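You operate a simulated robot arm through the tools that you are given. There is no shell and no other tool.

You run a simulated two-armed robot. Do the job below in one go: nothing can be reset, and whatever is moved stays where it is left.

JOB
The power box has tripped. Switch the blue charger off and get both docked batteries charging again.
Fine: main switch off before the reset, on again last. Where these are worked on the way, their far stop is far enough and under half their travel is too little: main switch.

It is judged by the outcome, as a careful person would: the job done as asked, and still so three seconds after it is handed in. It fails if anything else is knocked over, pushed out of place, dropped, spilled or broken.

ROBOT AND FRAMES
Two 7-joint arms with fingered hands on one trunk that stands fixed in place. Base frame: the origin is at the foot of the trunk, x ahead of it, y to its left, z up. Readings come in mm, degrees, newtons and seconds.
The left shoulder is at [50, 214, 869], the right one opposite. With the tool pointing down near the work surface each hand reaches from about 400 to 900 mm from the base axis, measured 20 degrees to its own side. Payload 3 kg a hand.
The tool frame of a hand sits at the grasp point between the pads (the TCP): z along the fingers, y along the line on which they close. The tips reach 26 mm beyond it. The gripper opens to 132 mm; its body begins 73 mm behind the TCP. The gripper is a hand of 3 fingers: y runs from the thumb to the fingers, the wrist lies at [0, 0, -229] in the tool frame, and closing takes about 1.5 s.
Orientation is that of the tool frame in the base frame, as a unit quaternion [x, y, z, w]. With the fingers straight down and closing along the base's y, the tool's x points along the base's -x, its y along +y and its z along -z.

CONTROLS
- The arms move only by the tool move_arm. It takes "left_plan", "right_plan" or both (then of equal length, played together; a hand with none holds still); each is a list that holds one entry, the list of rows, each a list of 6 numbers: the shift along the tool's x, y, z in mm, then the turn, a rotation vector about the tool's x, y, z in degrees. In form: [[[x, y, z, ax, ay, az], ...]]. A call has 1 to 20 rows; each row shifts and turns the commanded pose from where the row before left it, along the tool's axes as they then stand. "left_jaw" and "right_jaw" are, for a hand that has rows, the finger opening in mm, from 0 to 132, set as the call begins (left out, the last holds). A row lasts 0.2 s, in which the tool goes at most 50 mm and 8.6 degrees; a call with a longer step from one row to the next is refused whole, and so is a gripper value outside its range. Where a pose cannot be reached the arm comes as near as it can. A force on the tool above 40 N (or 10 N above the force at the start of the call, whichever is more), or a blocked arm, ends the call early, and 0.2 s more pass. The fingers move at their own pace (about 72 mm/s each) and stop on an object; they squeeze with about 28 N. The grip force told is the motor's: it shows also when the fingers shut on nothing. Time passes only in rows, and 0.2 s behind the last, so rows that do not move let the fingers close. The reply holds the time, the measured pose of the TCP, the force on the tool along the base axes, the opening and the grip force, in the units named above and with some noise, with the torque about the TCP (base axes, N m) and any sound that the robot's microphone picked up.
- Cameras (640 x 400 px; columns grow to the right, rows downward): "scene" is now at [33.2, -42.6, 1523.4]; the picture's right is [-0.47, -0.88, 0.00], its down [-0.40, 0.21, -0.89] and it looks along [0.79, -0.42, -0.45] (base axes); focal length 309 px, centre (320, 200). "left" rides on the left gripper at [-62, 3, -92] in its tool frame; the picture's right is [-0.05, -1.00, 0.00], its down [0.83, -0.04, -0.56] and it looks along [0.55, -0.03, 0.83] (tool axes); focal length 230 px, centre (320, 200). "right" rides on the right gripper at [61, 3, -92] in its tool frame; the picture's right is [-0.05, 1.00, 0.00], its down [-0.83, -0.04, -0.56] and it looks along [-0.55, -0.03, 0.83] (tool axes); focal length 230 px, centre (320, 200). There is no depth. A picture from a camera that has moved, and an enlarged one, comes with that camera's place and axes in the base frame and with its lens.
- grab_frame(camera): a new picture of that camera. The clock stands still meanwhile.
- finger_targets(finger1, finger2, thumb_bend, hand): sets how far each is bent, from 0 (flat) to 100 (curled in); at 30 the hand is open as for a grip, at 70 the pads meet at the TCP. One left out holds its place. A second passes; each finger stops where it meets its share of the squeeze, and holds until it gets a number again. A gripper value or a shape takes the hand back. It gives what a move gives, with no picture; readings hold the bend of each and the force on the fingers (four entries, about 0 where the hand has none), thumb and palm.
- preshape(shape, hand): the hand has 3 fingers and takes this shape, open, in about a second: jaw (thumb against the fingers, like two jaws); tri (thumb and two fingers); tip (a fingertip pinch); poke (one finger out to press); point (the index stretched); flat (the hand flat); cup (the hand cupped); fist (a fist). The gripper value then closes the fingers along that shape, each until it touches; the sizes above hold for jaw. It gives what a move gives, with no picture.
- pan_tilt(pan, tilt): turns the head with the scene camera to pan (to the left, within 86 degrees either way) and tilt (down, from -29 to 69), counted from straight ahead of the robot. It gives what a move gives.
- zoom(camera, box): a new picture of the part [left, top, right, bottom] of that camera's present view, enlarged. The clock stands still meanwhile.
- hand_in(): hands the job in; it is judged then, once.

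Places have to be worked out from the pictures, the camera data and where the tool is seen. Open the grippers and draw the arms clear of the work before you hand the job in, unless the task says otherwise.

The tools are called as name(argument=value, ...) on one line, values as JSON. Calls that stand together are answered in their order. move_arm: Moves the arms, as the interface text tells. Its arguments: {"type":"object","properties":{"left_plan":{"type":"array","items":{"type":"array","items":{"type":"array","items":{"type":"number"}}}},"left_jaw":{"type":"number"},"right_plan":{"type":"array","items":{"type":"array","items":{"type":"array","items":{"type":"number"}}}},"right_jaw":{"type":"number"}},"required":[]} The other tools are called the same way: preshape (shape, hand) gives the hand a shape; finger_targets (finger1, finger2, thumb_bend, hand) moves the fingers one by one; pan_tilt (pan, tilt) turns the head that bears the scene camera; grab_frame (camera) takes a picture; zoom (camera, box) takes an enlarged picture of a part of a camera's view; hand_in () hands the job in.

At the start:

```text
time_s: 0.0
left_tcp_pos: [435.9, -18.1, 1188.7]
left_tool_rot: [0.204, 0.979, 0.001, 0.0]
left_contact_force: [0.5, -0.2, 0.0]
left_moment: [-0.02, -0.02, -0.02]
left_width: 131.7
left_grip_force: 0.0
left_shape: jaw
left_bend: [30.0, 30.0, 30.0]
left_finger forces: [0.0, 0.0, 0.0, 0.0, 0.0, 0.0]
right_tcp_pos: [352.9, -400.5, 1252.4]
right_tool_rot: [0.205, 0.979, 0.0, 0.0]
right_contact_force: [-0.6, -0.2, -0.4]
right_moment: [0.01, -0.02, 0.02]
right_width: 131.9
right_grip_force: 0.1
right_shape: jaw
right_bend: [30.0, 30.0, 30.0]
right_finger forces: [0.1, 0.1, 0.0, 0.0, 0.0, 0.0]
head pan, tilt (commanded): [-27.9, 26.8]
```

scene: 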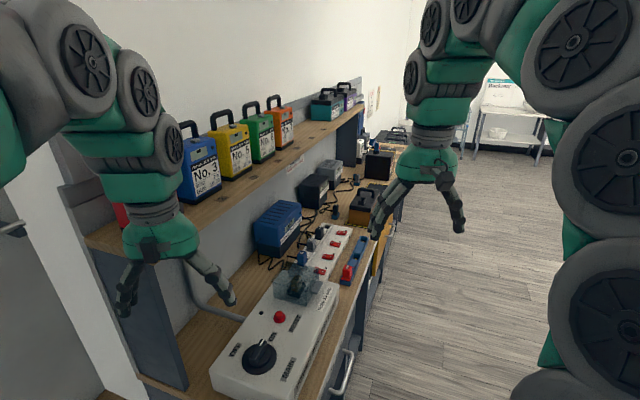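
right: 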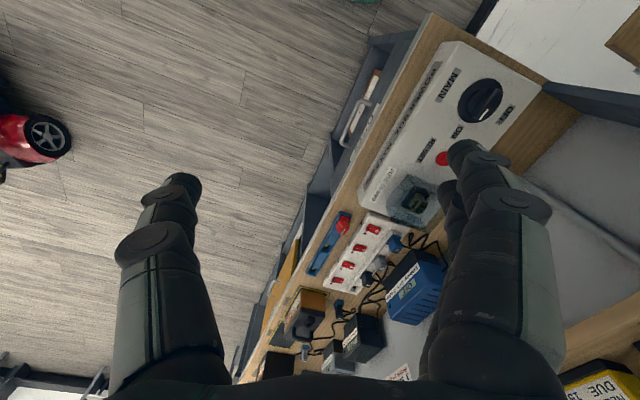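
left: 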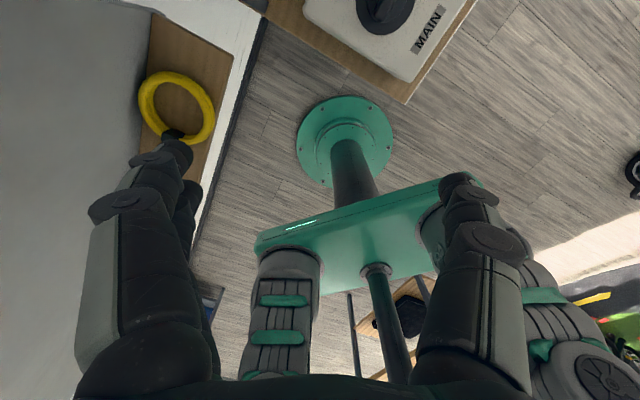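

The power box with a rotary main switch, a red reset button, a covered switch, and a power strip with red rocker switches is on the bench. I'll zoom in to study the details.

zoom(camera="scene", box=[200, 210, 400, 400])

zoom(camera="right", box=[280, 20, 560, 220])

zoom(camera="right", box=[240, 180, 480, 390])

zoom(camera="scene", box=[240, 130, 420, 290])

```text
2.11 times, centred on (300, 305) of scene
camera zoom: at [33.2, -42.6, 1523.4], right [-0.47, -0.88, 0.0], down [-0.4, 0.21, -0.89], along [0.79, -0.42, -0.45], focal length 650 px, centre (362, -21)
```

zoom: 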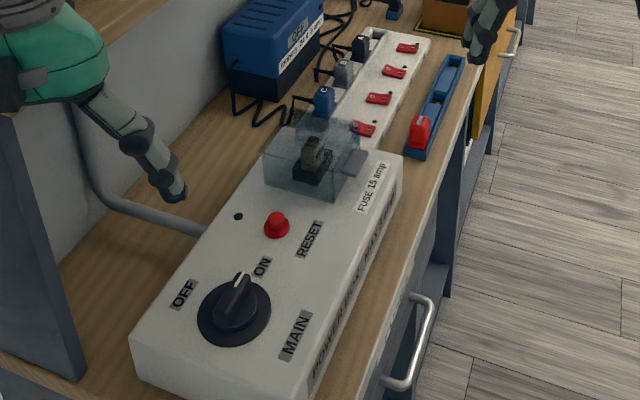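

```text
2.00 times, centred on (420, 120) of right
camera zoom: at [297.3, -372.7, 1344.2], right [0.45, 0.89, 0.0], down [0.74, -0.37, 0.56], along [0.5, -0.25, -0.83], focal length 460 px, centre (120, 360)
```

zoom: 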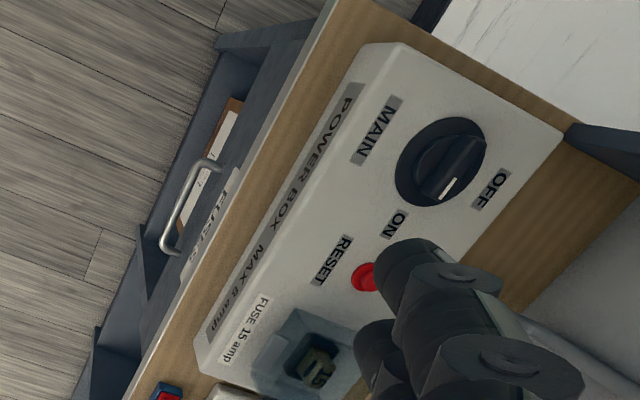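

```text
1.90 times, centred on (360, 285) of right
camera zoom: at [297.3, -372.7, 1344.2], right [0.45, 0.89, 0.0], down [0.74, -0.37, 0.56], along [0.5, -0.25, -0.83], focal length 438 px, centre (244, 38)
```

zoom: 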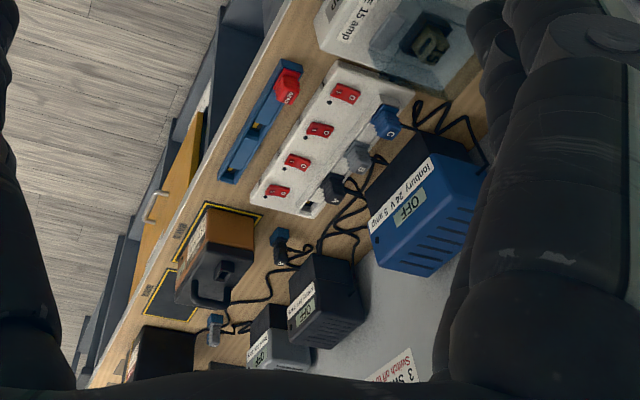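

```text
2.50 times, centred on (330, 210) of scene
camera zoom: at [33.2, -42.6, 1523.4], right [-0.47, -0.88, 0.0], down [-0.4, 0.21, -0.89], along [0.79, -0.42, -0.45], focal length 772 px, centre (295, 175)
```

zoom: 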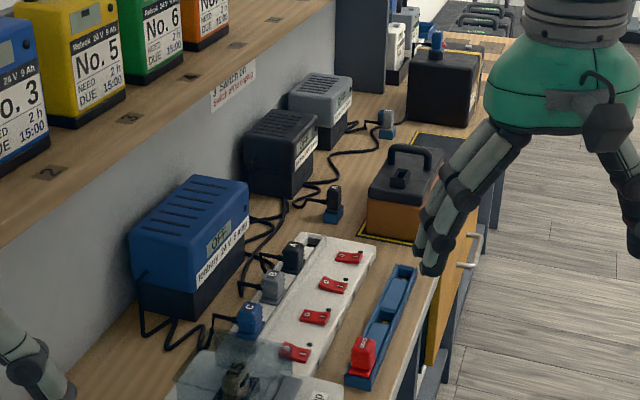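

Several details matter (wall notice, fuse, plugs). I'll look at the notice and the charger area from better views before moving the arms.

zoom(camera="scene", box=[280, 150, 340, 190])

zoom(camera="scene", box=[300, 120, 420, 200])

zoom(camera="scene", box=[290, 210, 390, 280])

zoom(camera="scene", box=[160, 90, 310, 200])

zoom(camera="scene", box=[440, 60, 580, 160])

```text
10.00 times, centred on (310, 170) of scene
camera zoom: at [33.2, -42.6, 1523.4], right [-0.47, -0.88, 0.0], down [-0.4, 0.21, -0.89], along [0.79, -0.42, -0.45], focal length 3089 px, centre (420, 500)
```

zoom: 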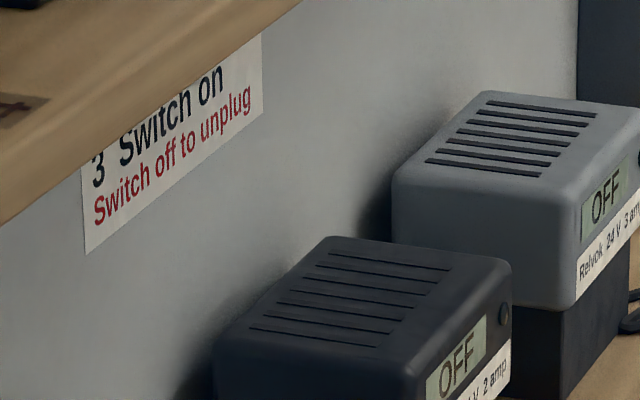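

```text
5.00 times, centred on (360, 160) of scene
camera zoom: at [33.2, -42.6, 1523.4], right [-0.47, -0.88, 0.0], down [-0.4, 0.21, -0.89], along [0.79, -0.42, -0.45], focal length 1544 px, centre (120, 400)
```

zoom: 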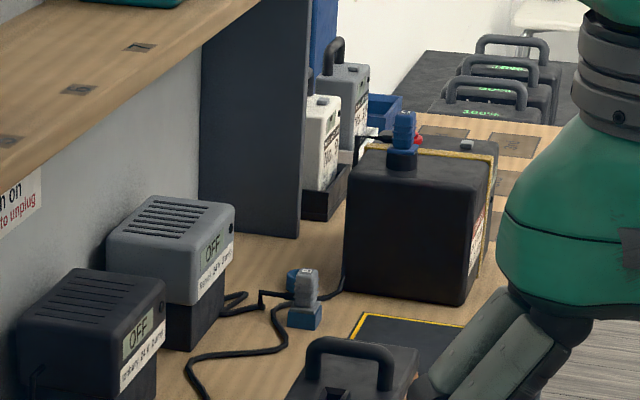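

```text
5.71 times, centred on (340, 245) of scene
camera zoom: at [33.2, -42.6, 1523.4], right [-0.47, -0.88, 0.0], down [-0.4, 0.21, -0.89], along [0.79, -0.42, -0.45], focal length 1765 px, centre (206, -57)
```

zoom: 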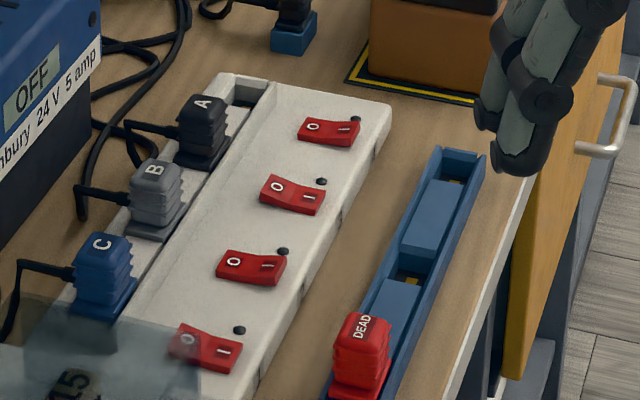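

```text
3.64 times, centred on (235, 145) of scene
camera zoom: at [33.2, -42.6, 1523.4], right [-0.47, -0.88, 0.0], down [-0.4, 0.21, -0.89], along [0.79, -0.42, -0.45], focal length 1123 px, centre (629, 400)
```

zoom: 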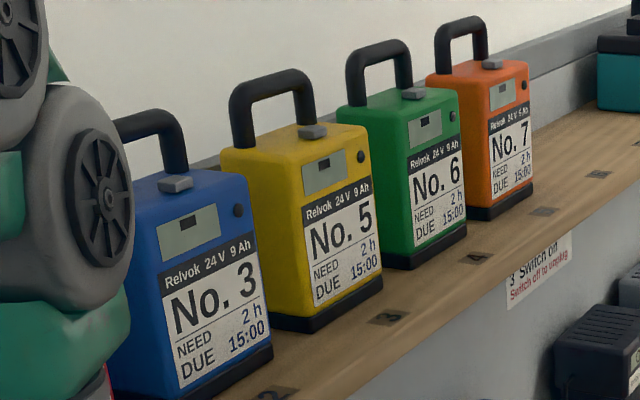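

```text
4.00 times, centred on (510, 110) of scene
camera zoom: at [33.2, -42.6, 1523.4], right [-0.47, -0.88, 0.0], down [-0.4, 0.21, -0.89], along [0.79, -0.42, -0.45], focal length 1236 px, centre (-440, 560)
```

zoom: 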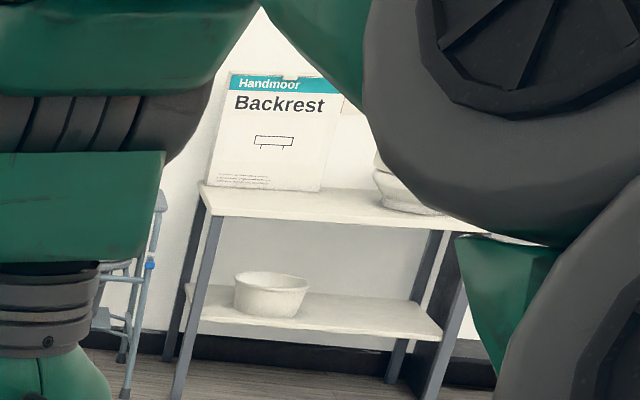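

The charger switches sit at roughly (766,-433,835) and the main dial at about (513,-143,882). I'll move the right hand forward above the aisle side of the bench so that its camera sees the power strip, chargers and docks better.

move_arm(right_plan=[[[-37, 1.6, 17, 0, 0, 0], [-37, 1.6, 17, 0, 0, 0], [-37, 1.6, 17, 0, 0, 0], [-37, 1.6, 17, 0, 0, 0], [-37, 1.6, 17, 0, 0, 0], [-37, 1.6, 17, 0, 0, 0]]])

grab_frame(camera="right")

grab_frame(camera="scene")

```text
time_s: 1.4
left_tcp_pos: [435.6, -18.5, 1189.7]
left_tool_rot: [0.205, 0.979, 0.0, 0.0]
left_contact_force: [0.2, -0.4, -0.1]
left_moment: [0.0, 0.03, 0.0]
left_width: 132.0
left_grip_force: 0.2
left_shape: jaw
left_bend: [30.0, 30.0, 30.0]
left_finger forces: [0.1, 0.1, 0.0, 0.0, 0.1, 0.1]
right_tcp_pos: [560.6, -479.3, 1150.0]
right_tool_rot: [0.205, 0.979, -0.001, -0.001]
right_contact_force: [0.0, 0.4, -0.8]
right_moment: [0.01, -0.01, -0.02]
right_width: 131.7
right_grip_force: 0.0
right_shape: jaw
right_bend: [30.0, 30.0, 30.0]
right_finger forces: [0.1, 0.0, 0.0, 0.0, 0.0, 0.0]
head pan, tilt (commanded): [-27.9, 26.8]
```

```text
taken
camera right: at [504.5, -451.0, 1241.7], right [0.45, 0.89, 0.0], down [0.74, -0.37, 0.56], along [0.5, -0.25, -0.83], focal length 230 px, centre (320, 200)
```

right: 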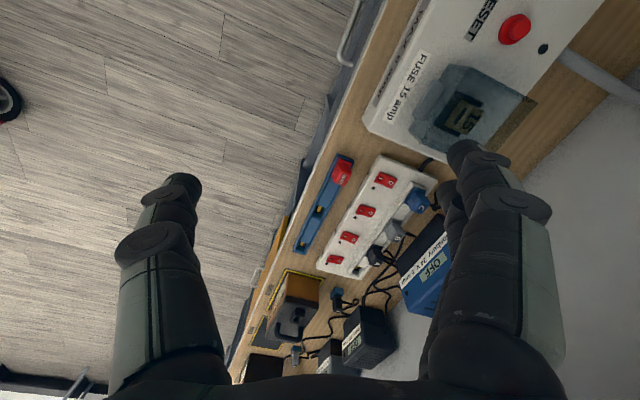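

```text
taken
camera scene: at [33.2, -42.6, 1523.4], right [-0.47, -0.88, 0.0], down [-0.4, 0.21, -0.89], along [0.79, -0.42, -0.45], focal length 309 px, centre (320, 200)
```

scene: 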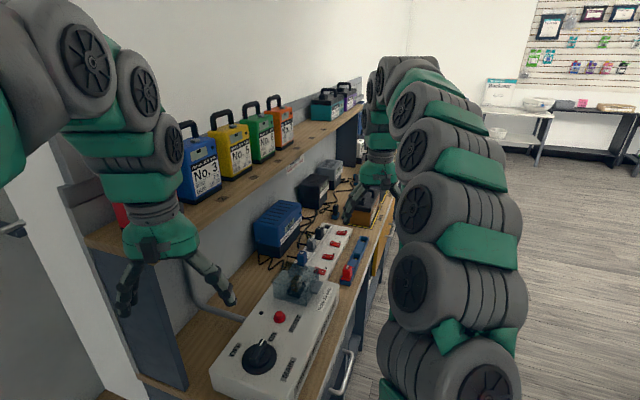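

zoom(camera="right", box=[310, 140, 460, 290])

zoom(camera="right", box=[230, 250, 430, 385])

zoom(camera="right", box=[350, 0, 580, 150])

zoom(camera="scene", box=[200, 280, 350, 390])

```text
2.67 times, centred on (385, 215) of right
camera zoom: at [504.5, -451.0, 1241.7], right [0.45, 0.89, 0.0], down [0.74, -0.37, 0.56], along [0.5, -0.25, -0.83], focal length 614 px, centre (147, 160)
```

zoom: 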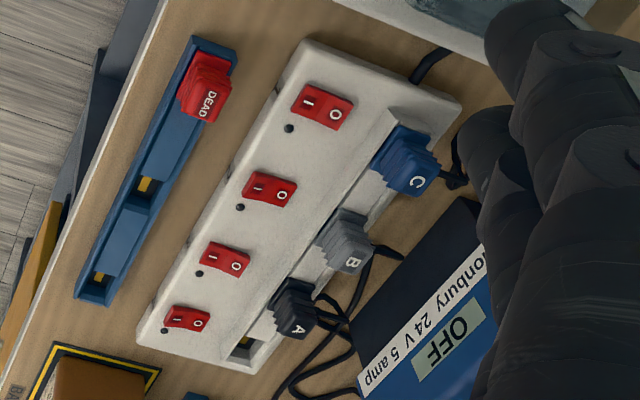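

```text
2.96 times, centred on (330, 318) of right
camera zoom: at [504.5, -451.0, 1241.7], right [0.45, 0.89, 0.0], down [0.74, -0.37, 0.56], along [0.5, -0.25, -0.83], focal length 682 px, centre (290, -148)
```

zoom: 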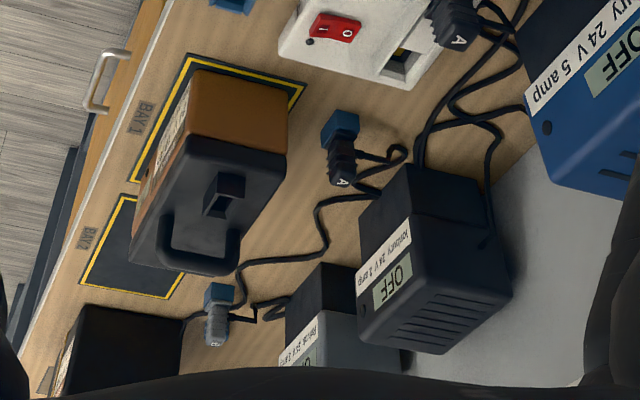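

```text
2.67 times, centred on (465, 75) of right
camera zoom: at [504.5, -451.0, 1241.7], right [0.45, 0.89, 0.0], down [0.74, -0.37, 0.56], along [0.5, -0.25, -0.83], focal length 614 px, centre (-67, 533)
```

zoom: 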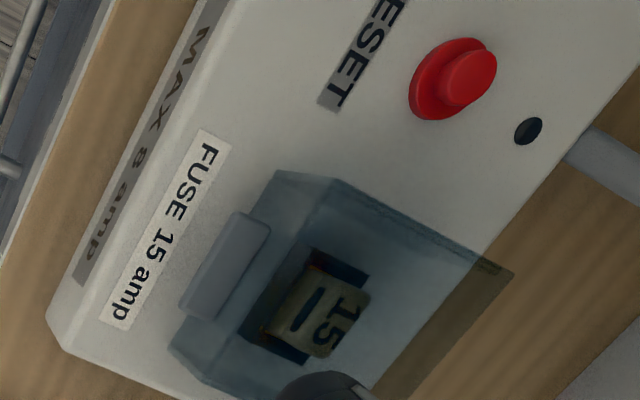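

```text
3.64 times, centred on (275, 335) of scene
camera zoom: at [33.2, -42.6, 1523.4], right [-0.47, -0.88, 0.0], down [-0.4, 0.21, -0.89], along [0.79, -0.42, -0.45], focal length 1123 px, centre (484, -291)
```

zoom: 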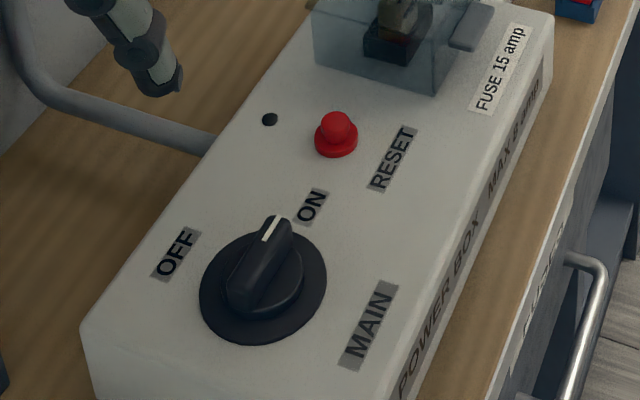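

The rockers show I on the aisle side and O on the charger side; Bay 1 holds a battery, Bay 2 is empty, and there's something with a blue plug further on. I'll put the right hand into the poke shape (needed for switches anyhow) and tilt the camera forward to see the far bays and plugs.

preshape(shape="poke", hand="right")

move_arm(right_plan=[[[-20, 20, 0, 0, -8, 0], [-20, 10, 0, 0, -8, 0], [-20, 0, 0, 0, -8, 0], [0, 0, 0, 0, -6, 0]]])

grab_frame(camera="right")

```text
time_s: 2.3
left_tcp_pos: [436.1, -18.0, 1189.3]
left_tool_rot: [0.205, 0.979, 0.0, 0.0]
left_contact_force: [0.0, 0.5, 0.7]
left_moment: [0.0, -0.01, 0.01]
left_width: 132.1
left_grip_force: 0.0
left_shape: jaw
left_bend: [30.0, 30.0, 30.0]
left_finger forces: [0.0, 0.0, 0.0, 0.0, 0.1, 0.1]
right_tcp_pos: [558.9, -479.0, 1149.8]
right_tool_rot: [0.204, 0.979, 0.001, -0.001]
right_contact_force: [0.6, -0.9, -0.3]
right_moment: [0.03, 0.0, -0.04]
right_width: 0.2
right_grip_force: 0.0
right_shape: poke
right_bend: [100.0, 100.0, 45.0]
right_finger forces: [0.0, 0.1, 0.1, 0.0, 0.0, 0.1]
head pan, tilt (commanded): [-27.9, 26.8]
```

```text
time_s: 3.3
left_tcp_pos: [436.2, -19.1, 1189.1]
left_tool_rot: [0.205, 0.979, 0.0, 0.0]
left_contact_force: [-0.1, -0.4, 0.6]
left_moment: [-0.01, 0.0, 0.0]
left_width: 132.2
left_grip_force: 0.1
left_shape: jaw
left_bend: [30.0, 30.0, 30.0]
left_finger forces: [0.1, 0.1, 0.0, 0.0, 0.0, 0.1]
right_tcp_pos: [627.2, -475.0, 1160.4]
right_tool_rot: [0.197, 0.945, -0.054, 0.255]
right_contact_force: [-0.1, -0.3, 0.0]
right_moment: [0.03, -0.03, 0.03]
right_width: 0.3
right_grip_force: 0.0
right_shape: poke
right_bend: [100.0, 100.0, 45.0]
right_finger forces: [0.1, 0.0, 0.1, 0.0, 0.0, 0.1]
head pan, tilt (commanded): [-27.9, 26.8]
```

```text
taken
camera right: at [536.6, -432.6, 1207.9], right [0.44, 0.9, 0.03], down [0.39, -0.22, 0.9], along [0.81, -0.39, -0.44], focal length 230 px, centre (320, 200)
```

right: 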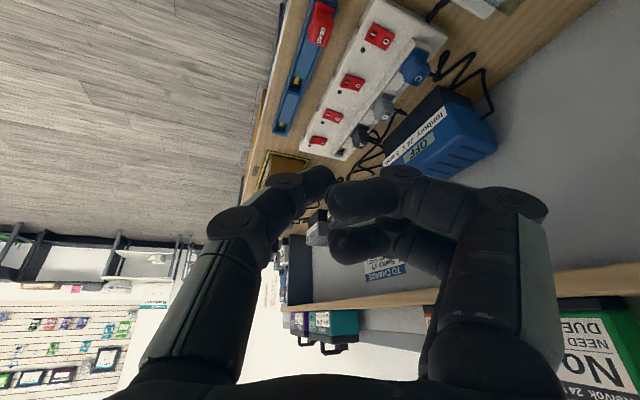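

The hand hides the bays from this viewpoint. I'll bring the right arm back upright and out to the right so the head camera gets a clear view of the bays, plugs and chargers.

move_arm(right_plan=[[[0, 0, 0, 0, 8, 0], [0, 0, 0, 0, 8, 0], [0, 0, 0, 0, 8, 0], [0, 0, 0, 0, 6, 0], [24, -33.2, 1.4, 0, 0, 0], [24, -33.2, 1.4, 0, 0, 0], [24, -33.2, 1.4, 0, 0, 0], [24, -33.2, 1.4, 0, 0, 0], [24, -33.2, 1.4, 0, 0, 0], [24, -33.2, 1.4, 0, 0, 0], [24, -33.2, 1.4, 0, 0, 0]]])

grab_frame(camera="scene")

```text
time_s: 5.7
left_tcp_pos: [436.6, -18.3, 1189.3]
left_tool_rot: [0.205, 0.979, 0.0, 0.001]
left_contact_force: [0.8, -0.2, -0.1]
left_moment: [0.0, -0.01, 0.02]
left_width: 132.0
left_grip_force: 0.1
left_shape: jaw
left_bend: [30.0, 30.0, 30.0]
left_finger forces: [0.1, 0.1, 0.1, 0.0, 0.0, 0.0]
right_tcp_pos: [376.6, -625.4, 1148.4]
right_tool_rot: [0.204, 0.979, 0.0, -0.001]
right_contact_force: [-1.2, 0.5, 0.3]
right_moment: [-0.05, -0.01, -0.02]
right_width: 0.0
right_grip_force: 0.1
right_shape: poke
right_bend: [100.0, 100.0, 45.0]
right_finger forces: [0.0, 0.0, 0.1, 0.0, 0.0, 0.1]
head pan, tilt (commanded): [-27.9, 26.8]
```

```text
taken
camera scene: at [33.2, -42.6, 1523.4], right [-0.47, -0.88, 0.0], down [-0.4, 0.21, -0.89], along [0.79, -0.42, -0.45], focal length 309 px, centre (320, 200)
```

scene: 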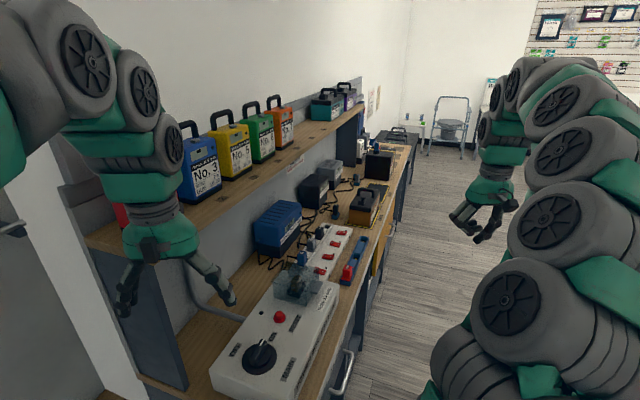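

The head view is clear now; I'll zoom in on the bays, plugs, rockers and notices.

zoom(camera="scene", box=[310, 120, 430, 240])

zoom(camera="scene", box=[350, 140, 410, 190])

zoom(camera="scene", box=[325, 170, 400, 230])

zoom(camera="scene", box=[300, 220, 360, 280])

zoom(camera="scene", box=[350, 80, 420, 130])

zoom(camera="scene", box=[250, 160, 350, 270])

```text
3.33 times, centred on (370, 180) of scene
camera zoom: at [33.2, -42.6, 1523.4], right [-0.47, -0.88, 0.0], down [-0.4, 0.21, -0.89], along [0.79, -0.42, -0.45], focal length 1030 px, centre (153, 267)
```

zoom: 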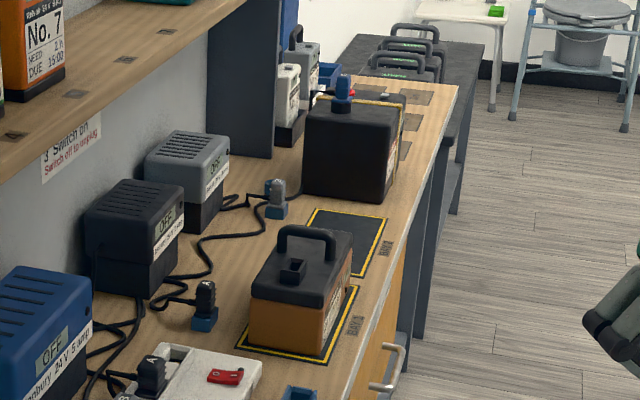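

```text
8.00 times, centred on (380, 165) of scene
camera zoom: at [33.2, -42.6, 1523.4], right [-0.47, -0.88, 0.0], down [-0.4, 0.21, -0.89], along [0.79, -0.42, -0.45], focal length 2471 px, centre (-160, 480)
```

zoom: 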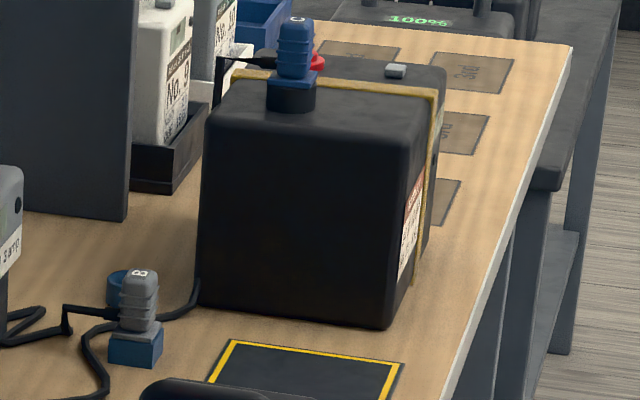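

```text
6.67 times, centred on (362, 200) of scene
camera zoom: at [33.2, -42.6, 1523.4], right [-0.47, -0.88, 0.0], down [-0.4, 0.21, -0.89], along [0.79, -0.42, -0.45], focal length 2059 px, centre (37, 200)
```

zoom: 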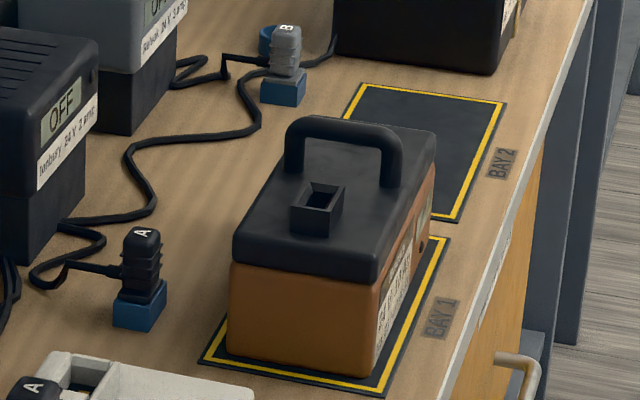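

```text
6.67 times, centred on (330, 250) of scene
camera zoom: at [33.2, -42.6, 1523.4], right [-0.47, -0.88, 0.0], down [-0.4, 0.21, -0.89], along [0.79, -0.42, -0.45], focal length 2059 px, centre (253, -133)
```

zoom: 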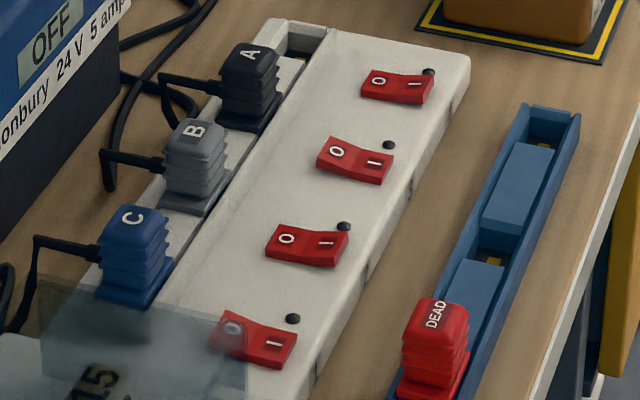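

```text
8.00 times, centred on (385, 105) of scene
camera zoom: at [33.2, -42.6, 1523.4], right [-0.47, -0.88, 0.0], down [-0.4, 0.21, -0.89], along [0.79, -0.42, -0.45], focal length 2471 px, centre (-200, 960)
```

zoom: 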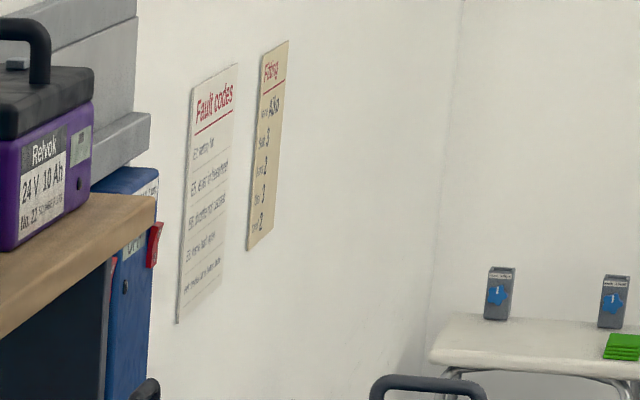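

```text
3.64 times, centred on (300, 215) of scene
camera zoom: at [33.2, -42.6, 1523.4], right [-0.47, -0.88, 0.0], down [-0.4, 0.21, -0.89], along [0.79, -0.42, -0.45], focal length 1123 px, centre (393, 146)
```

zoom: 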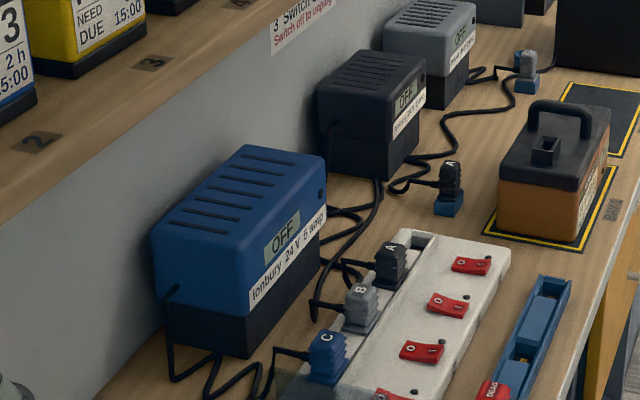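

Rockers for A, B and C look pressed on the I side (on), and the unused one is off; the dial pointer lies along ON. I'll pan the head left to check the free space for parking the left arm, then read the notice.

pan_tilt(pan=25, tilt=35)

grab_frame(camera="scene")

grab_frame(camera="left")

grab_frame(camera="right")

```text
time_s: 6.9
left_tcp_pos: [436.3, -17.2, 1189.2]
left_tool_rot: [0.205, 0.979, -0.001, 0.0]
left_contact_force: [0.3, -0.2, 0.7]
left_moment: [0.04, -0.03, -0.02]
left_width: 131.9
left_grip_force: 0.0
left_shape: jaw
left_bend: [30.0, 30.0, 30.0]
left_finger forces: [0.1, 0.0, 0.0, 0.1, 0.0, 0.0]
right_tcp_pos: [376.3, -625.3, 1148.7]
right_tool_rot: [0.203, 0.979, 0.0, 0.0]
right_contact_force: [-0.3, 0.8, 0.5]
right_moment: [0.02, -0.02, -0.01]
right_width: 0.0
right_grip_force: 0.1
right_shape: poke
right_bend: [100.0, 100.0, 45.0]
right_finger forces: [0.1, 0.0, 0.0, 0.0, 0.0, 0.1]
head pan, tilt (commanded): [25.0, 35.0]
```

```text
taken
camera scene: at [32.1, 37.5, 1510.5], right [0.42, -0.91, 0.0], down [-0.52, -0.24, -0.82], along [0.74, 0.35, -0.57], focal length 309 px, centre (320, 200)
```

scene: 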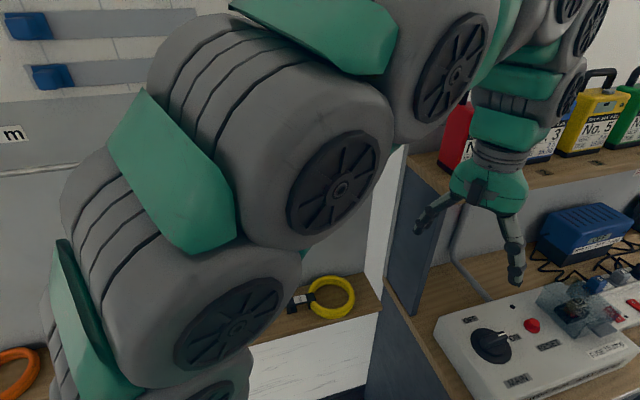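

```text
taken
camera left: at [493.8, -41.1, 1280.5], right [-0.35, -0.94, 0.0], down [-0.78, 0.29, 0.56], along [-0.52, 0.2, -0.83], focal length 230 px, centre (320, 200)
```

left: 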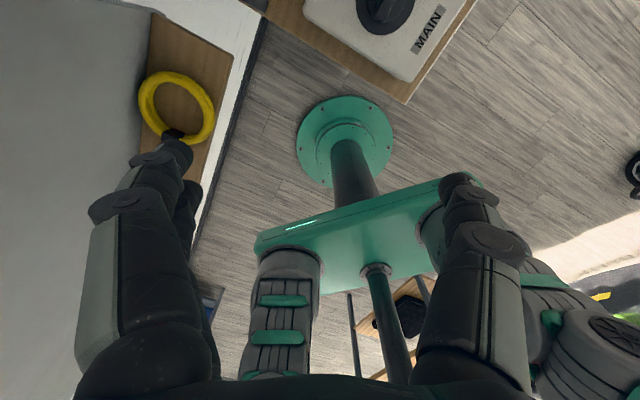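

```text
taken
camera right: at [322.3, -596.3, 1240.3], right [0.45, 0.89, 0.0], down [0.74, -0.37, 0.56], along [0.5, -0.25, -0.83], focal length 230 px, centre (320, 200)
```

right: 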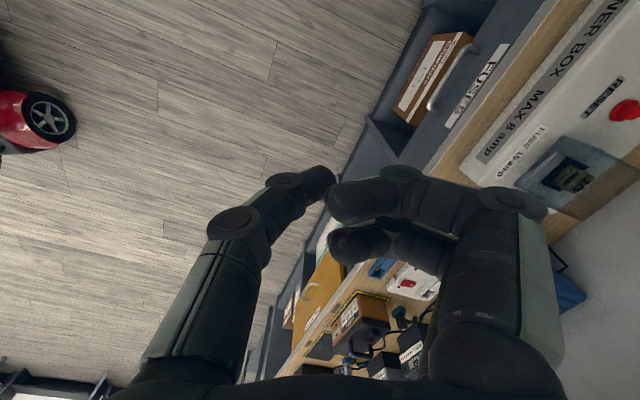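

The wall is well clear of the left arm. I'll set the right hand back to jaw shape (clear camera centre), park the left hand back along the wall direction, and bring the right hand forward with a tilt to read the notice and trace the cables.

preshape(shape="jaw", hand="right")

move_arm(left_plan=[[[36, 16.4, -2.5, 0, 0, 0], [36, 16.4, -2.5, 0, 0, 0], [36, 16.4, -2.5, 0, 0, 0], [36, 16.4, -2.5, 0, 0, 0], [0, 0, 0, 0, 0, 0], [0, 0, 0, 0, 0, 0], [0, 0, 0, 0, 0, 0], [0, 0, 0, 0, 0, 0], [0, 0, 0, 0, 0, 0], [0, 0, 0, 0, 0, 0], [0, 0, 0, 0, 0, 0]]], right_plan=[[[-24, 33.2, 2, 0, 0, 0], [-24, 33.2, 2, 0, 0, 0], [-24, 33.2, 2, 0, 0, 0], [-24, 33.2, 2, 0, 0, 0], [-24, 33.2, 2, 0, 0, 0], [-24, 33.2, 2, 0, 0, 0], [-24, 33.2, 2, 0, 0, 0], [0, 0, 0, 0, -8, 0], [0, 0, 0, 0, -8, 0], [0, 0, 0, 0, -8, 0], [0, 0, 0, 0, -6, 0]]])

pan_tilt(pan=-25, tilt=35)

grab_frame(camera="right")

grab_frame(camera="scene")

```text
time_s: 7.8
left_tcp_pos: [437.2, -18.6, 1189.3]
left_tool_rot: [0.204, 0.979, -0.001, 0.001]
left_contact_force: [-0.8, 0.4, -0.4]
left_moment: [0.0, -0.03, 0.04]
left_width: 131.8
left_grip_force: 0.1
left_shape: jaw
left_bend: [30.0, 30.0, 30.0]
left_finger forces: [0.1, 0.1, 0.1, 0.1, 0.0, 0.0]
right_tcp_pos: [377.4, -623.5, 1148.1]
right_tool_rot: [0.204, 0.979, 0.0, 0.0]
right_contact_force: [-0.3, 0.1, 0.0]
right_moment: [0.03, 0.01, 0.0]
right_width: 132.0
right_grip_force: 0.1
right_shape: jaw
right_bend: [30.0, 30.0, 30.0]
right_finger forces: [0.1, 0.0, 0.0, 0.0, 0.1, 0.1]
head pan, tilt (commanded): [25.0, 35.0]
```

```text
time_s: 10.2
left_tcp_pos: [330.9, 101.2, 1197.2]
left_tool_rot: [0.204, 0.979, 0.0, 0.0]
left_contact_force: [-0.2, 0.5, -0.3]
left_moment: [0.02, -0.01, 0.02]
left_width: 131.7
left_grip_force: 0.0
left_shape: jaw
left_bend: [30.0, 30.0, 30.0]
left_finger forces: [0.1, 0.1, 0.0, 0.0, 0.0, 0.0]
right_tcp_pos: [625.5, -477.5, 1135.4]
right_tool_rot: [0.197, 0.945, -0.053, 0.255]
right_contact_force: [-0.1, 0.5, 0.9]
right_moment: [-0.02, -0.03, 0.02]
right_width: 131.9
right_grip_force: 0.2
right_shape: jaw
right_bend: [30.0, 30.0, 30.0]
right_finger forces: [0.0, 0.0, 0.0, 0.0, 0.0, 0.0]
head pan, tilt (commanded): [25.0, 35.0]
```

```text
time_s: 11.4
left_tcp_pos: [331.2, 99.6, 1196.9]
left_tool_rot: [0.205, 0.979, 0.0, 0.0]
left_contact_force: [0.4, 0.1, -0.3]
left_moment: [0.02, -0.01, 0.01]
left_width: 131.8
left_grip_force: 0.1
left_shape: jaw
left_bend: [30.0, 30.0, 30.0]
left_finger forces: [0.0, 0.0, 0.0, 0.0, 0.1, 0.1]
right_tcp_pos: [624.5, -477.0, 1134.7]
right_tool_rot: [0.198, 0.945, -0.054, 0.254]
right_contact_force: [0.4, 0.7, 0.4]
right_moment: [-0.01, 0.01, -0.01]
right_width: 132.2
right_grip_force: 0.1
right_shape: jaw
right_bend: [30.0, 30.0, 30.0]
right_finger forces: [0.0, 0.0, 0.1, 0.0, 0.0, 0.0]
head pan, tilt (commanded): [-25.0, 35.0]
```

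```text
taken
camera right: at [535.9, -434.1, 1183.7], right [0.44, 0.9, 0.03], down [0.39, -0.22, 0.9], along [0.81, -0.39, -0.44], focal length 230 px, centre (320, 200)
```

right: 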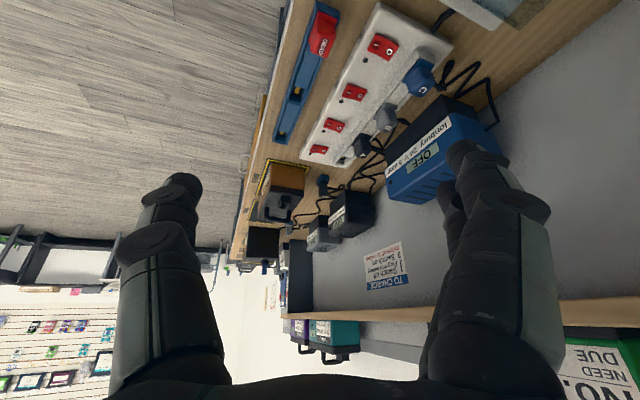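

```text
taken
camera scene: at [32.1, -36.9, 1510.5], right [-0.42, -0.91, 0.0], down [-0.52, 0.24, -0.82], along [0.74, -0.35, -0.57], focal length 309 px, centre (320, 200)
```

scene: 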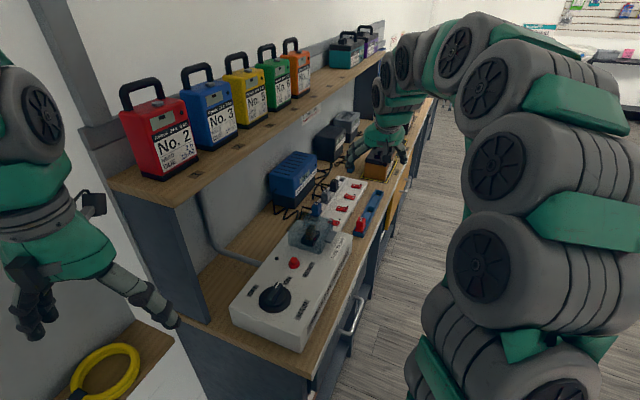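

The notice and strip are unobstructed in the right camera now; I'll zoom in on each.

zoom(camera="right", box=[355, 235, 415, 295])

zoom(camera="right", box=[300, 0, 520, 180])

zoom(camera="right", box=[225, 140, 385, 290])

zoom(camera="right", box=[340, 10, 430, 90])

zoom(camera="scene", box=[220, 210, 380, 350])

```text
6.67 times, centred on (385, 265) of right
camera zoom: at [535.9, -434.1, 1183.7], right [0.44, 0.9, 0.03], down [0.39, -0.22, 0.9], along [0.81, -0.39, -0.44], focal length 1534 px, centre (-113, -233)
```

zoom: 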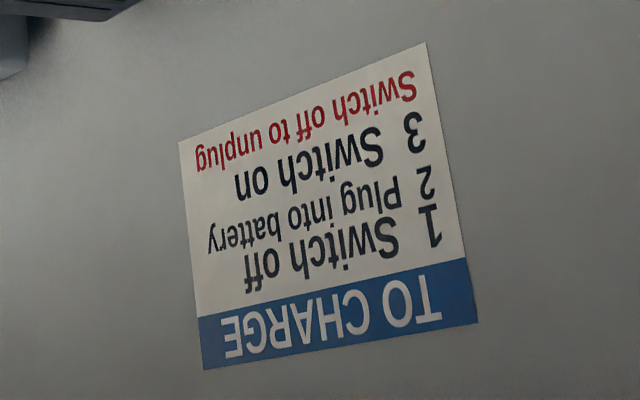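

```text
2.22 times, centred on (410, 90) of right
camera zoom: at [535.9, -434.1, 1183.7], right [0.44, 0.9, 0.03], down [0.39, -0.22, 0.9], along [0.81, -0.39, -0.44], focal length 511 px, centre (120, 444)
```

zoom: 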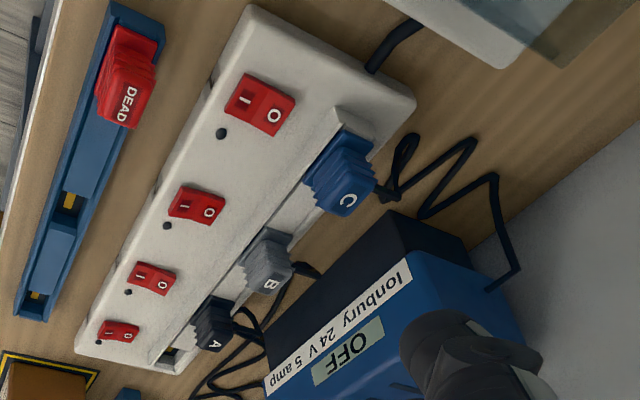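

```text
2.67 times, centred on (305, 215) of right
camera zoom: at [535.9, -434.1, 1183.7], right [0.44, 0.9, 0.03], down [0.39, -0.22, 0.9], along [0.81, -0.39, -0.44], focal length 614 px, centre (360, 160)
```

zoom: 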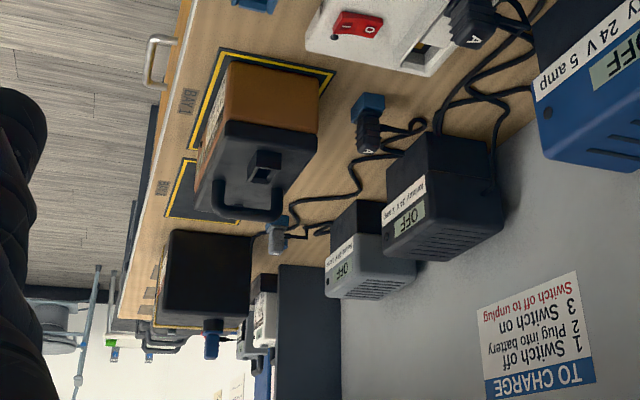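

```text
5.00 times, centred on (385, 50) of right
camera zoom: at [535.9, -434.1, 1183.7], right [0.44, 0.9, 0.03], down [0.39, -0.22, 0.9], along [0.81, -0.39, -0.44], focal length 1150 px, centre (-5, 950)
```

zoom: 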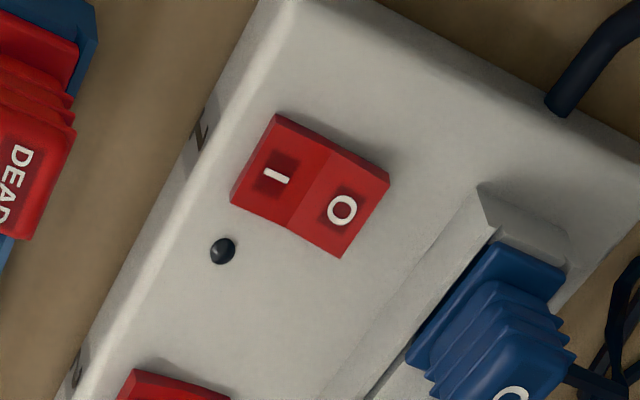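

```text
2.86 times, centred on (300, 280) of scene
camera zoom: at [32.1, -36.9, 1510.5], right [-0.42, -0.91, 0.0], down [-0.52, 0.24, -0.82], along [0.74, -0.35, -0.57], focal length 883 px, centre (377, -29)
```

zoom: 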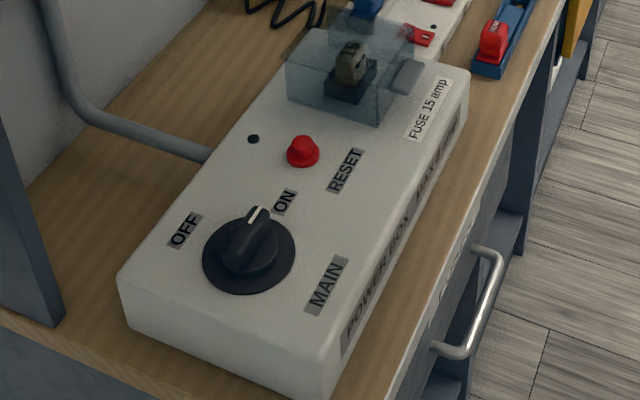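

The notice reads "1 Switch off, 2 Plug into battery, 3 Switch on; switch off to unplug". I want to be sure which chargers feed which batteries, so I zoom tighter on the far plugs and bays.

zoom(camera="right", box=[225, 215, 305, 285])

zoom(camera="right", box=[250, 150, 330, 220])

zoom(camera="right", box=[285, 165, 395, 255])

zoom(camera="right", box=[400, 40, 510, 130])

zoom(camera="right", box=[340, 100, 420, 190])

```text
5.71 times, centred on (265, 250) of right
camera zoom: at [535.9, -434.1, 1183.7], right [0.44, 0.9, 0.03], down [0.39, -0.22, 0.9], along [0.81, -0.39, -0.44], focal length 1315 px, centre (634, -86)
```

zoom: 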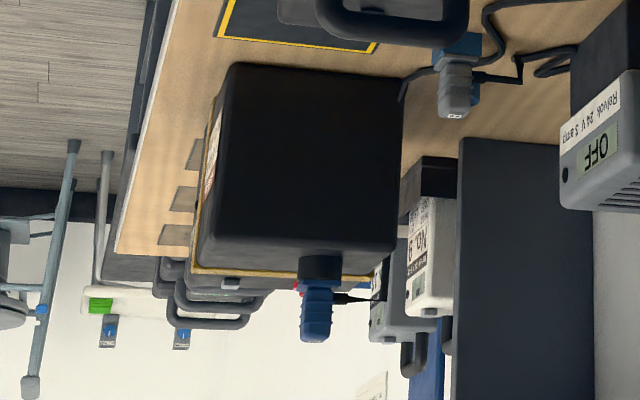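

```text
5.71 times, centred on (290, 185) of right
camera zoom: at [535.9, -434.1, 1183.7], right [0.44, 0.9, 0.03], down [0.39, -0.22, 0.9], along [0.81, -0.39, -0.44], focal length 1315 px, centre (491, 286)
```

zoom: 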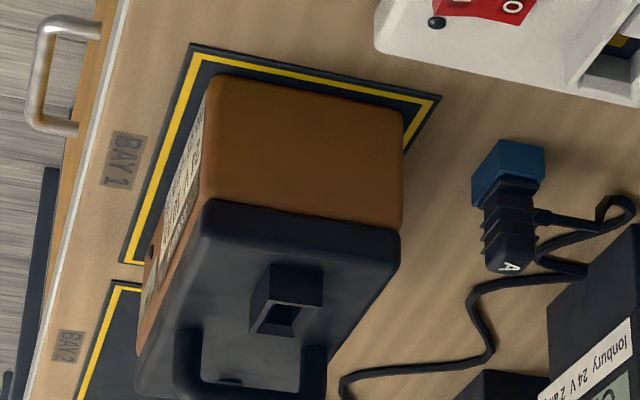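

```text
4.44 times, centred on (340, 210) of right
camera zoom: at [535.9, -434.1, 1183.7], right [0.44, 0.9, 0.03], down [0.39, -0.22, 0.9], along [0.81, -0.39, -0.44], focal length 1022 px, centre (231, 156)
```

zoom: 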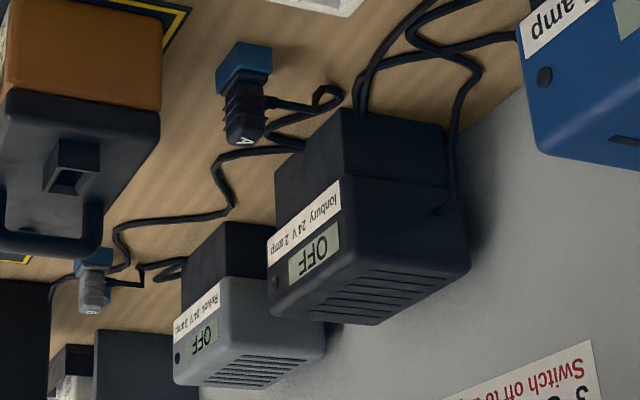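

```text
4.44 times, centred on (455, 85) of right
camera zoom: at [535.9, -434.1, 1183.7], right [0.44, 0.9, 0.03], down [0.39, -0.22, 0.9], along [0.81, -0.39, -0.44], focal length 1022 px, centre (-280, 711)
```

zoom: 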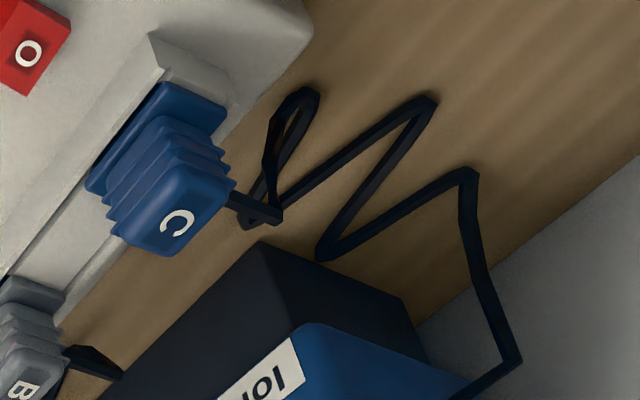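

```text
4.44 times, centred on (380, 145) of right
camera zoom: at [535.9, -434.1, 1183.7], right [0.44, 0.9, 0.03], down [0.39, -0.22, 0.9], along [0.81, -0.39, -0.44], focal length 1022 px, centre (53, 444)
```

zoom: 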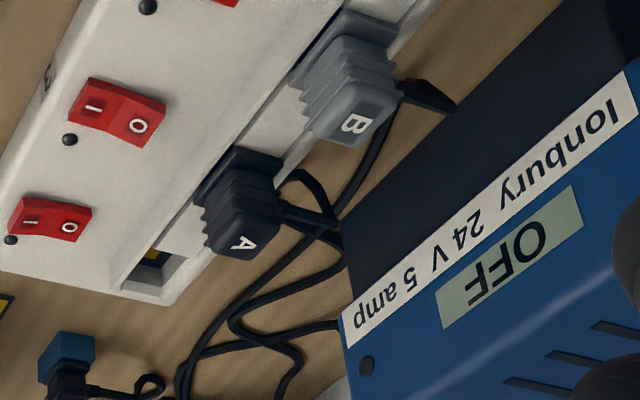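

C's cable runs to the blue charger, so C (the rocker nearest the power box) is the one to switch off. I'll try the "point" shape and see where the index tip ends up in the hand camera.

preshape(shape="point", hand="right")

grab_frame(camera="right")

zoom(camera="scene", box=[330, 60, 450, 200])

```text
time_s: 12.3
left_tcp_pos: [331.8, 100.4, 1197.8]
left_tool_rot: [0.204, 0.979, 0.0, 0.0]
left_contact_force: [0.0, -0.1, -0.2]
left_moment: [0.01, 0.0, -0.01]
left_width: 132.0
left_grip_force: 0.0
left_shape: jaw
left_bend: [30.0, 30.0, 30.0]
left_finger forces: [0.0, 0.0, 0.0, 0.0, 0.1, 0.0]
right_tcp_pos: [624.7, -477.4, 1135.0]
right_tool_rot: [0.198, 0.946, -0.054, 0.252]
right_contact_force: [0.4, -0.3, -0.8]
right_moment: [-0.02, 0.04, 0.01]
right_width: 0.1
right_grip_force: 0.1
right_shape: point
right_bend: [14.0, 100.0, 49.0]
right_finger forces: [0.0, 0.1, 0.0, 0.0, 0.0, 0.0]
head pan, tilt (commanded): [-25.0, 35.0]
```

```text
taken
camera right: at [535.9, -434.1, 1183.7], right [0.44, 0.9, 0.03], down [0.39, -0.22, 0.9], along [0.81, -0.39, -0.44], focal length 230 px, centre (320, 200)
```

right: 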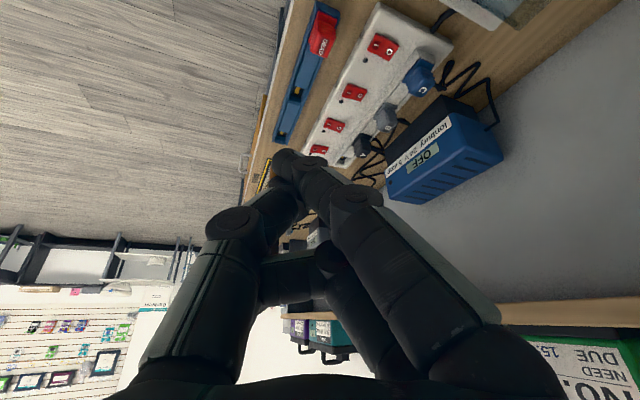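

```text
2.86 times, centred on (390, 130) of scene
camera zoom: at [32.1, -36.9, 1510.5], right [-0.42, -0.91, 0.0], down [-0.52, 0.24, -0.82], along [0.74, -0.35, -0.57], focal length 883 px, centre (120, 400)
```

zoom: 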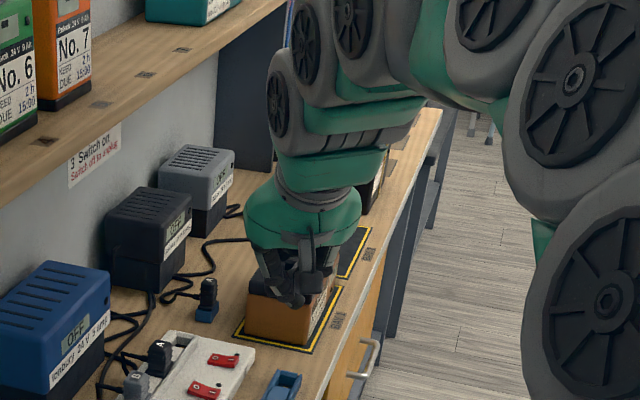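

zoom(camera="right", box=[200, 120, 420, 320])

zoom(camera="scene", box=[365, 120, 425, 180])

```text
2.00 times, centred on (310, 220) of right
camera zoom: at [535.9, -434.1, 1183.7], right [0.44, 0.9, 0.03], down [0.39, -0.22, 0.9], along [0.81, -0.39, -0.44], focal length 460 px, centre (340, 160)
```

zoom: 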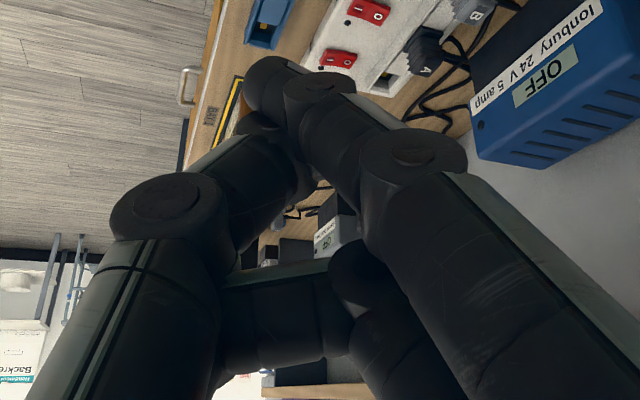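

```text
6.67 times, centred on (395, 150) of scene
camera zoom: at [32.1, -36.9, 1510.5], right [-0.42, -0.91, 0.0], down [-0.52, 0.24, -0.82], along [0.74, -0.35, -0.57], focal length 2059 px, centre (-180, 533)
```

zoom: 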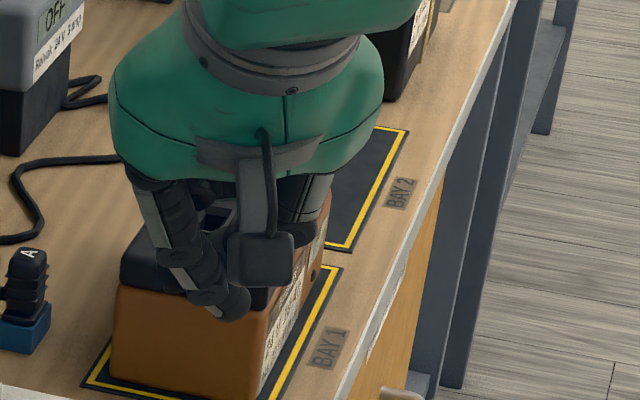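

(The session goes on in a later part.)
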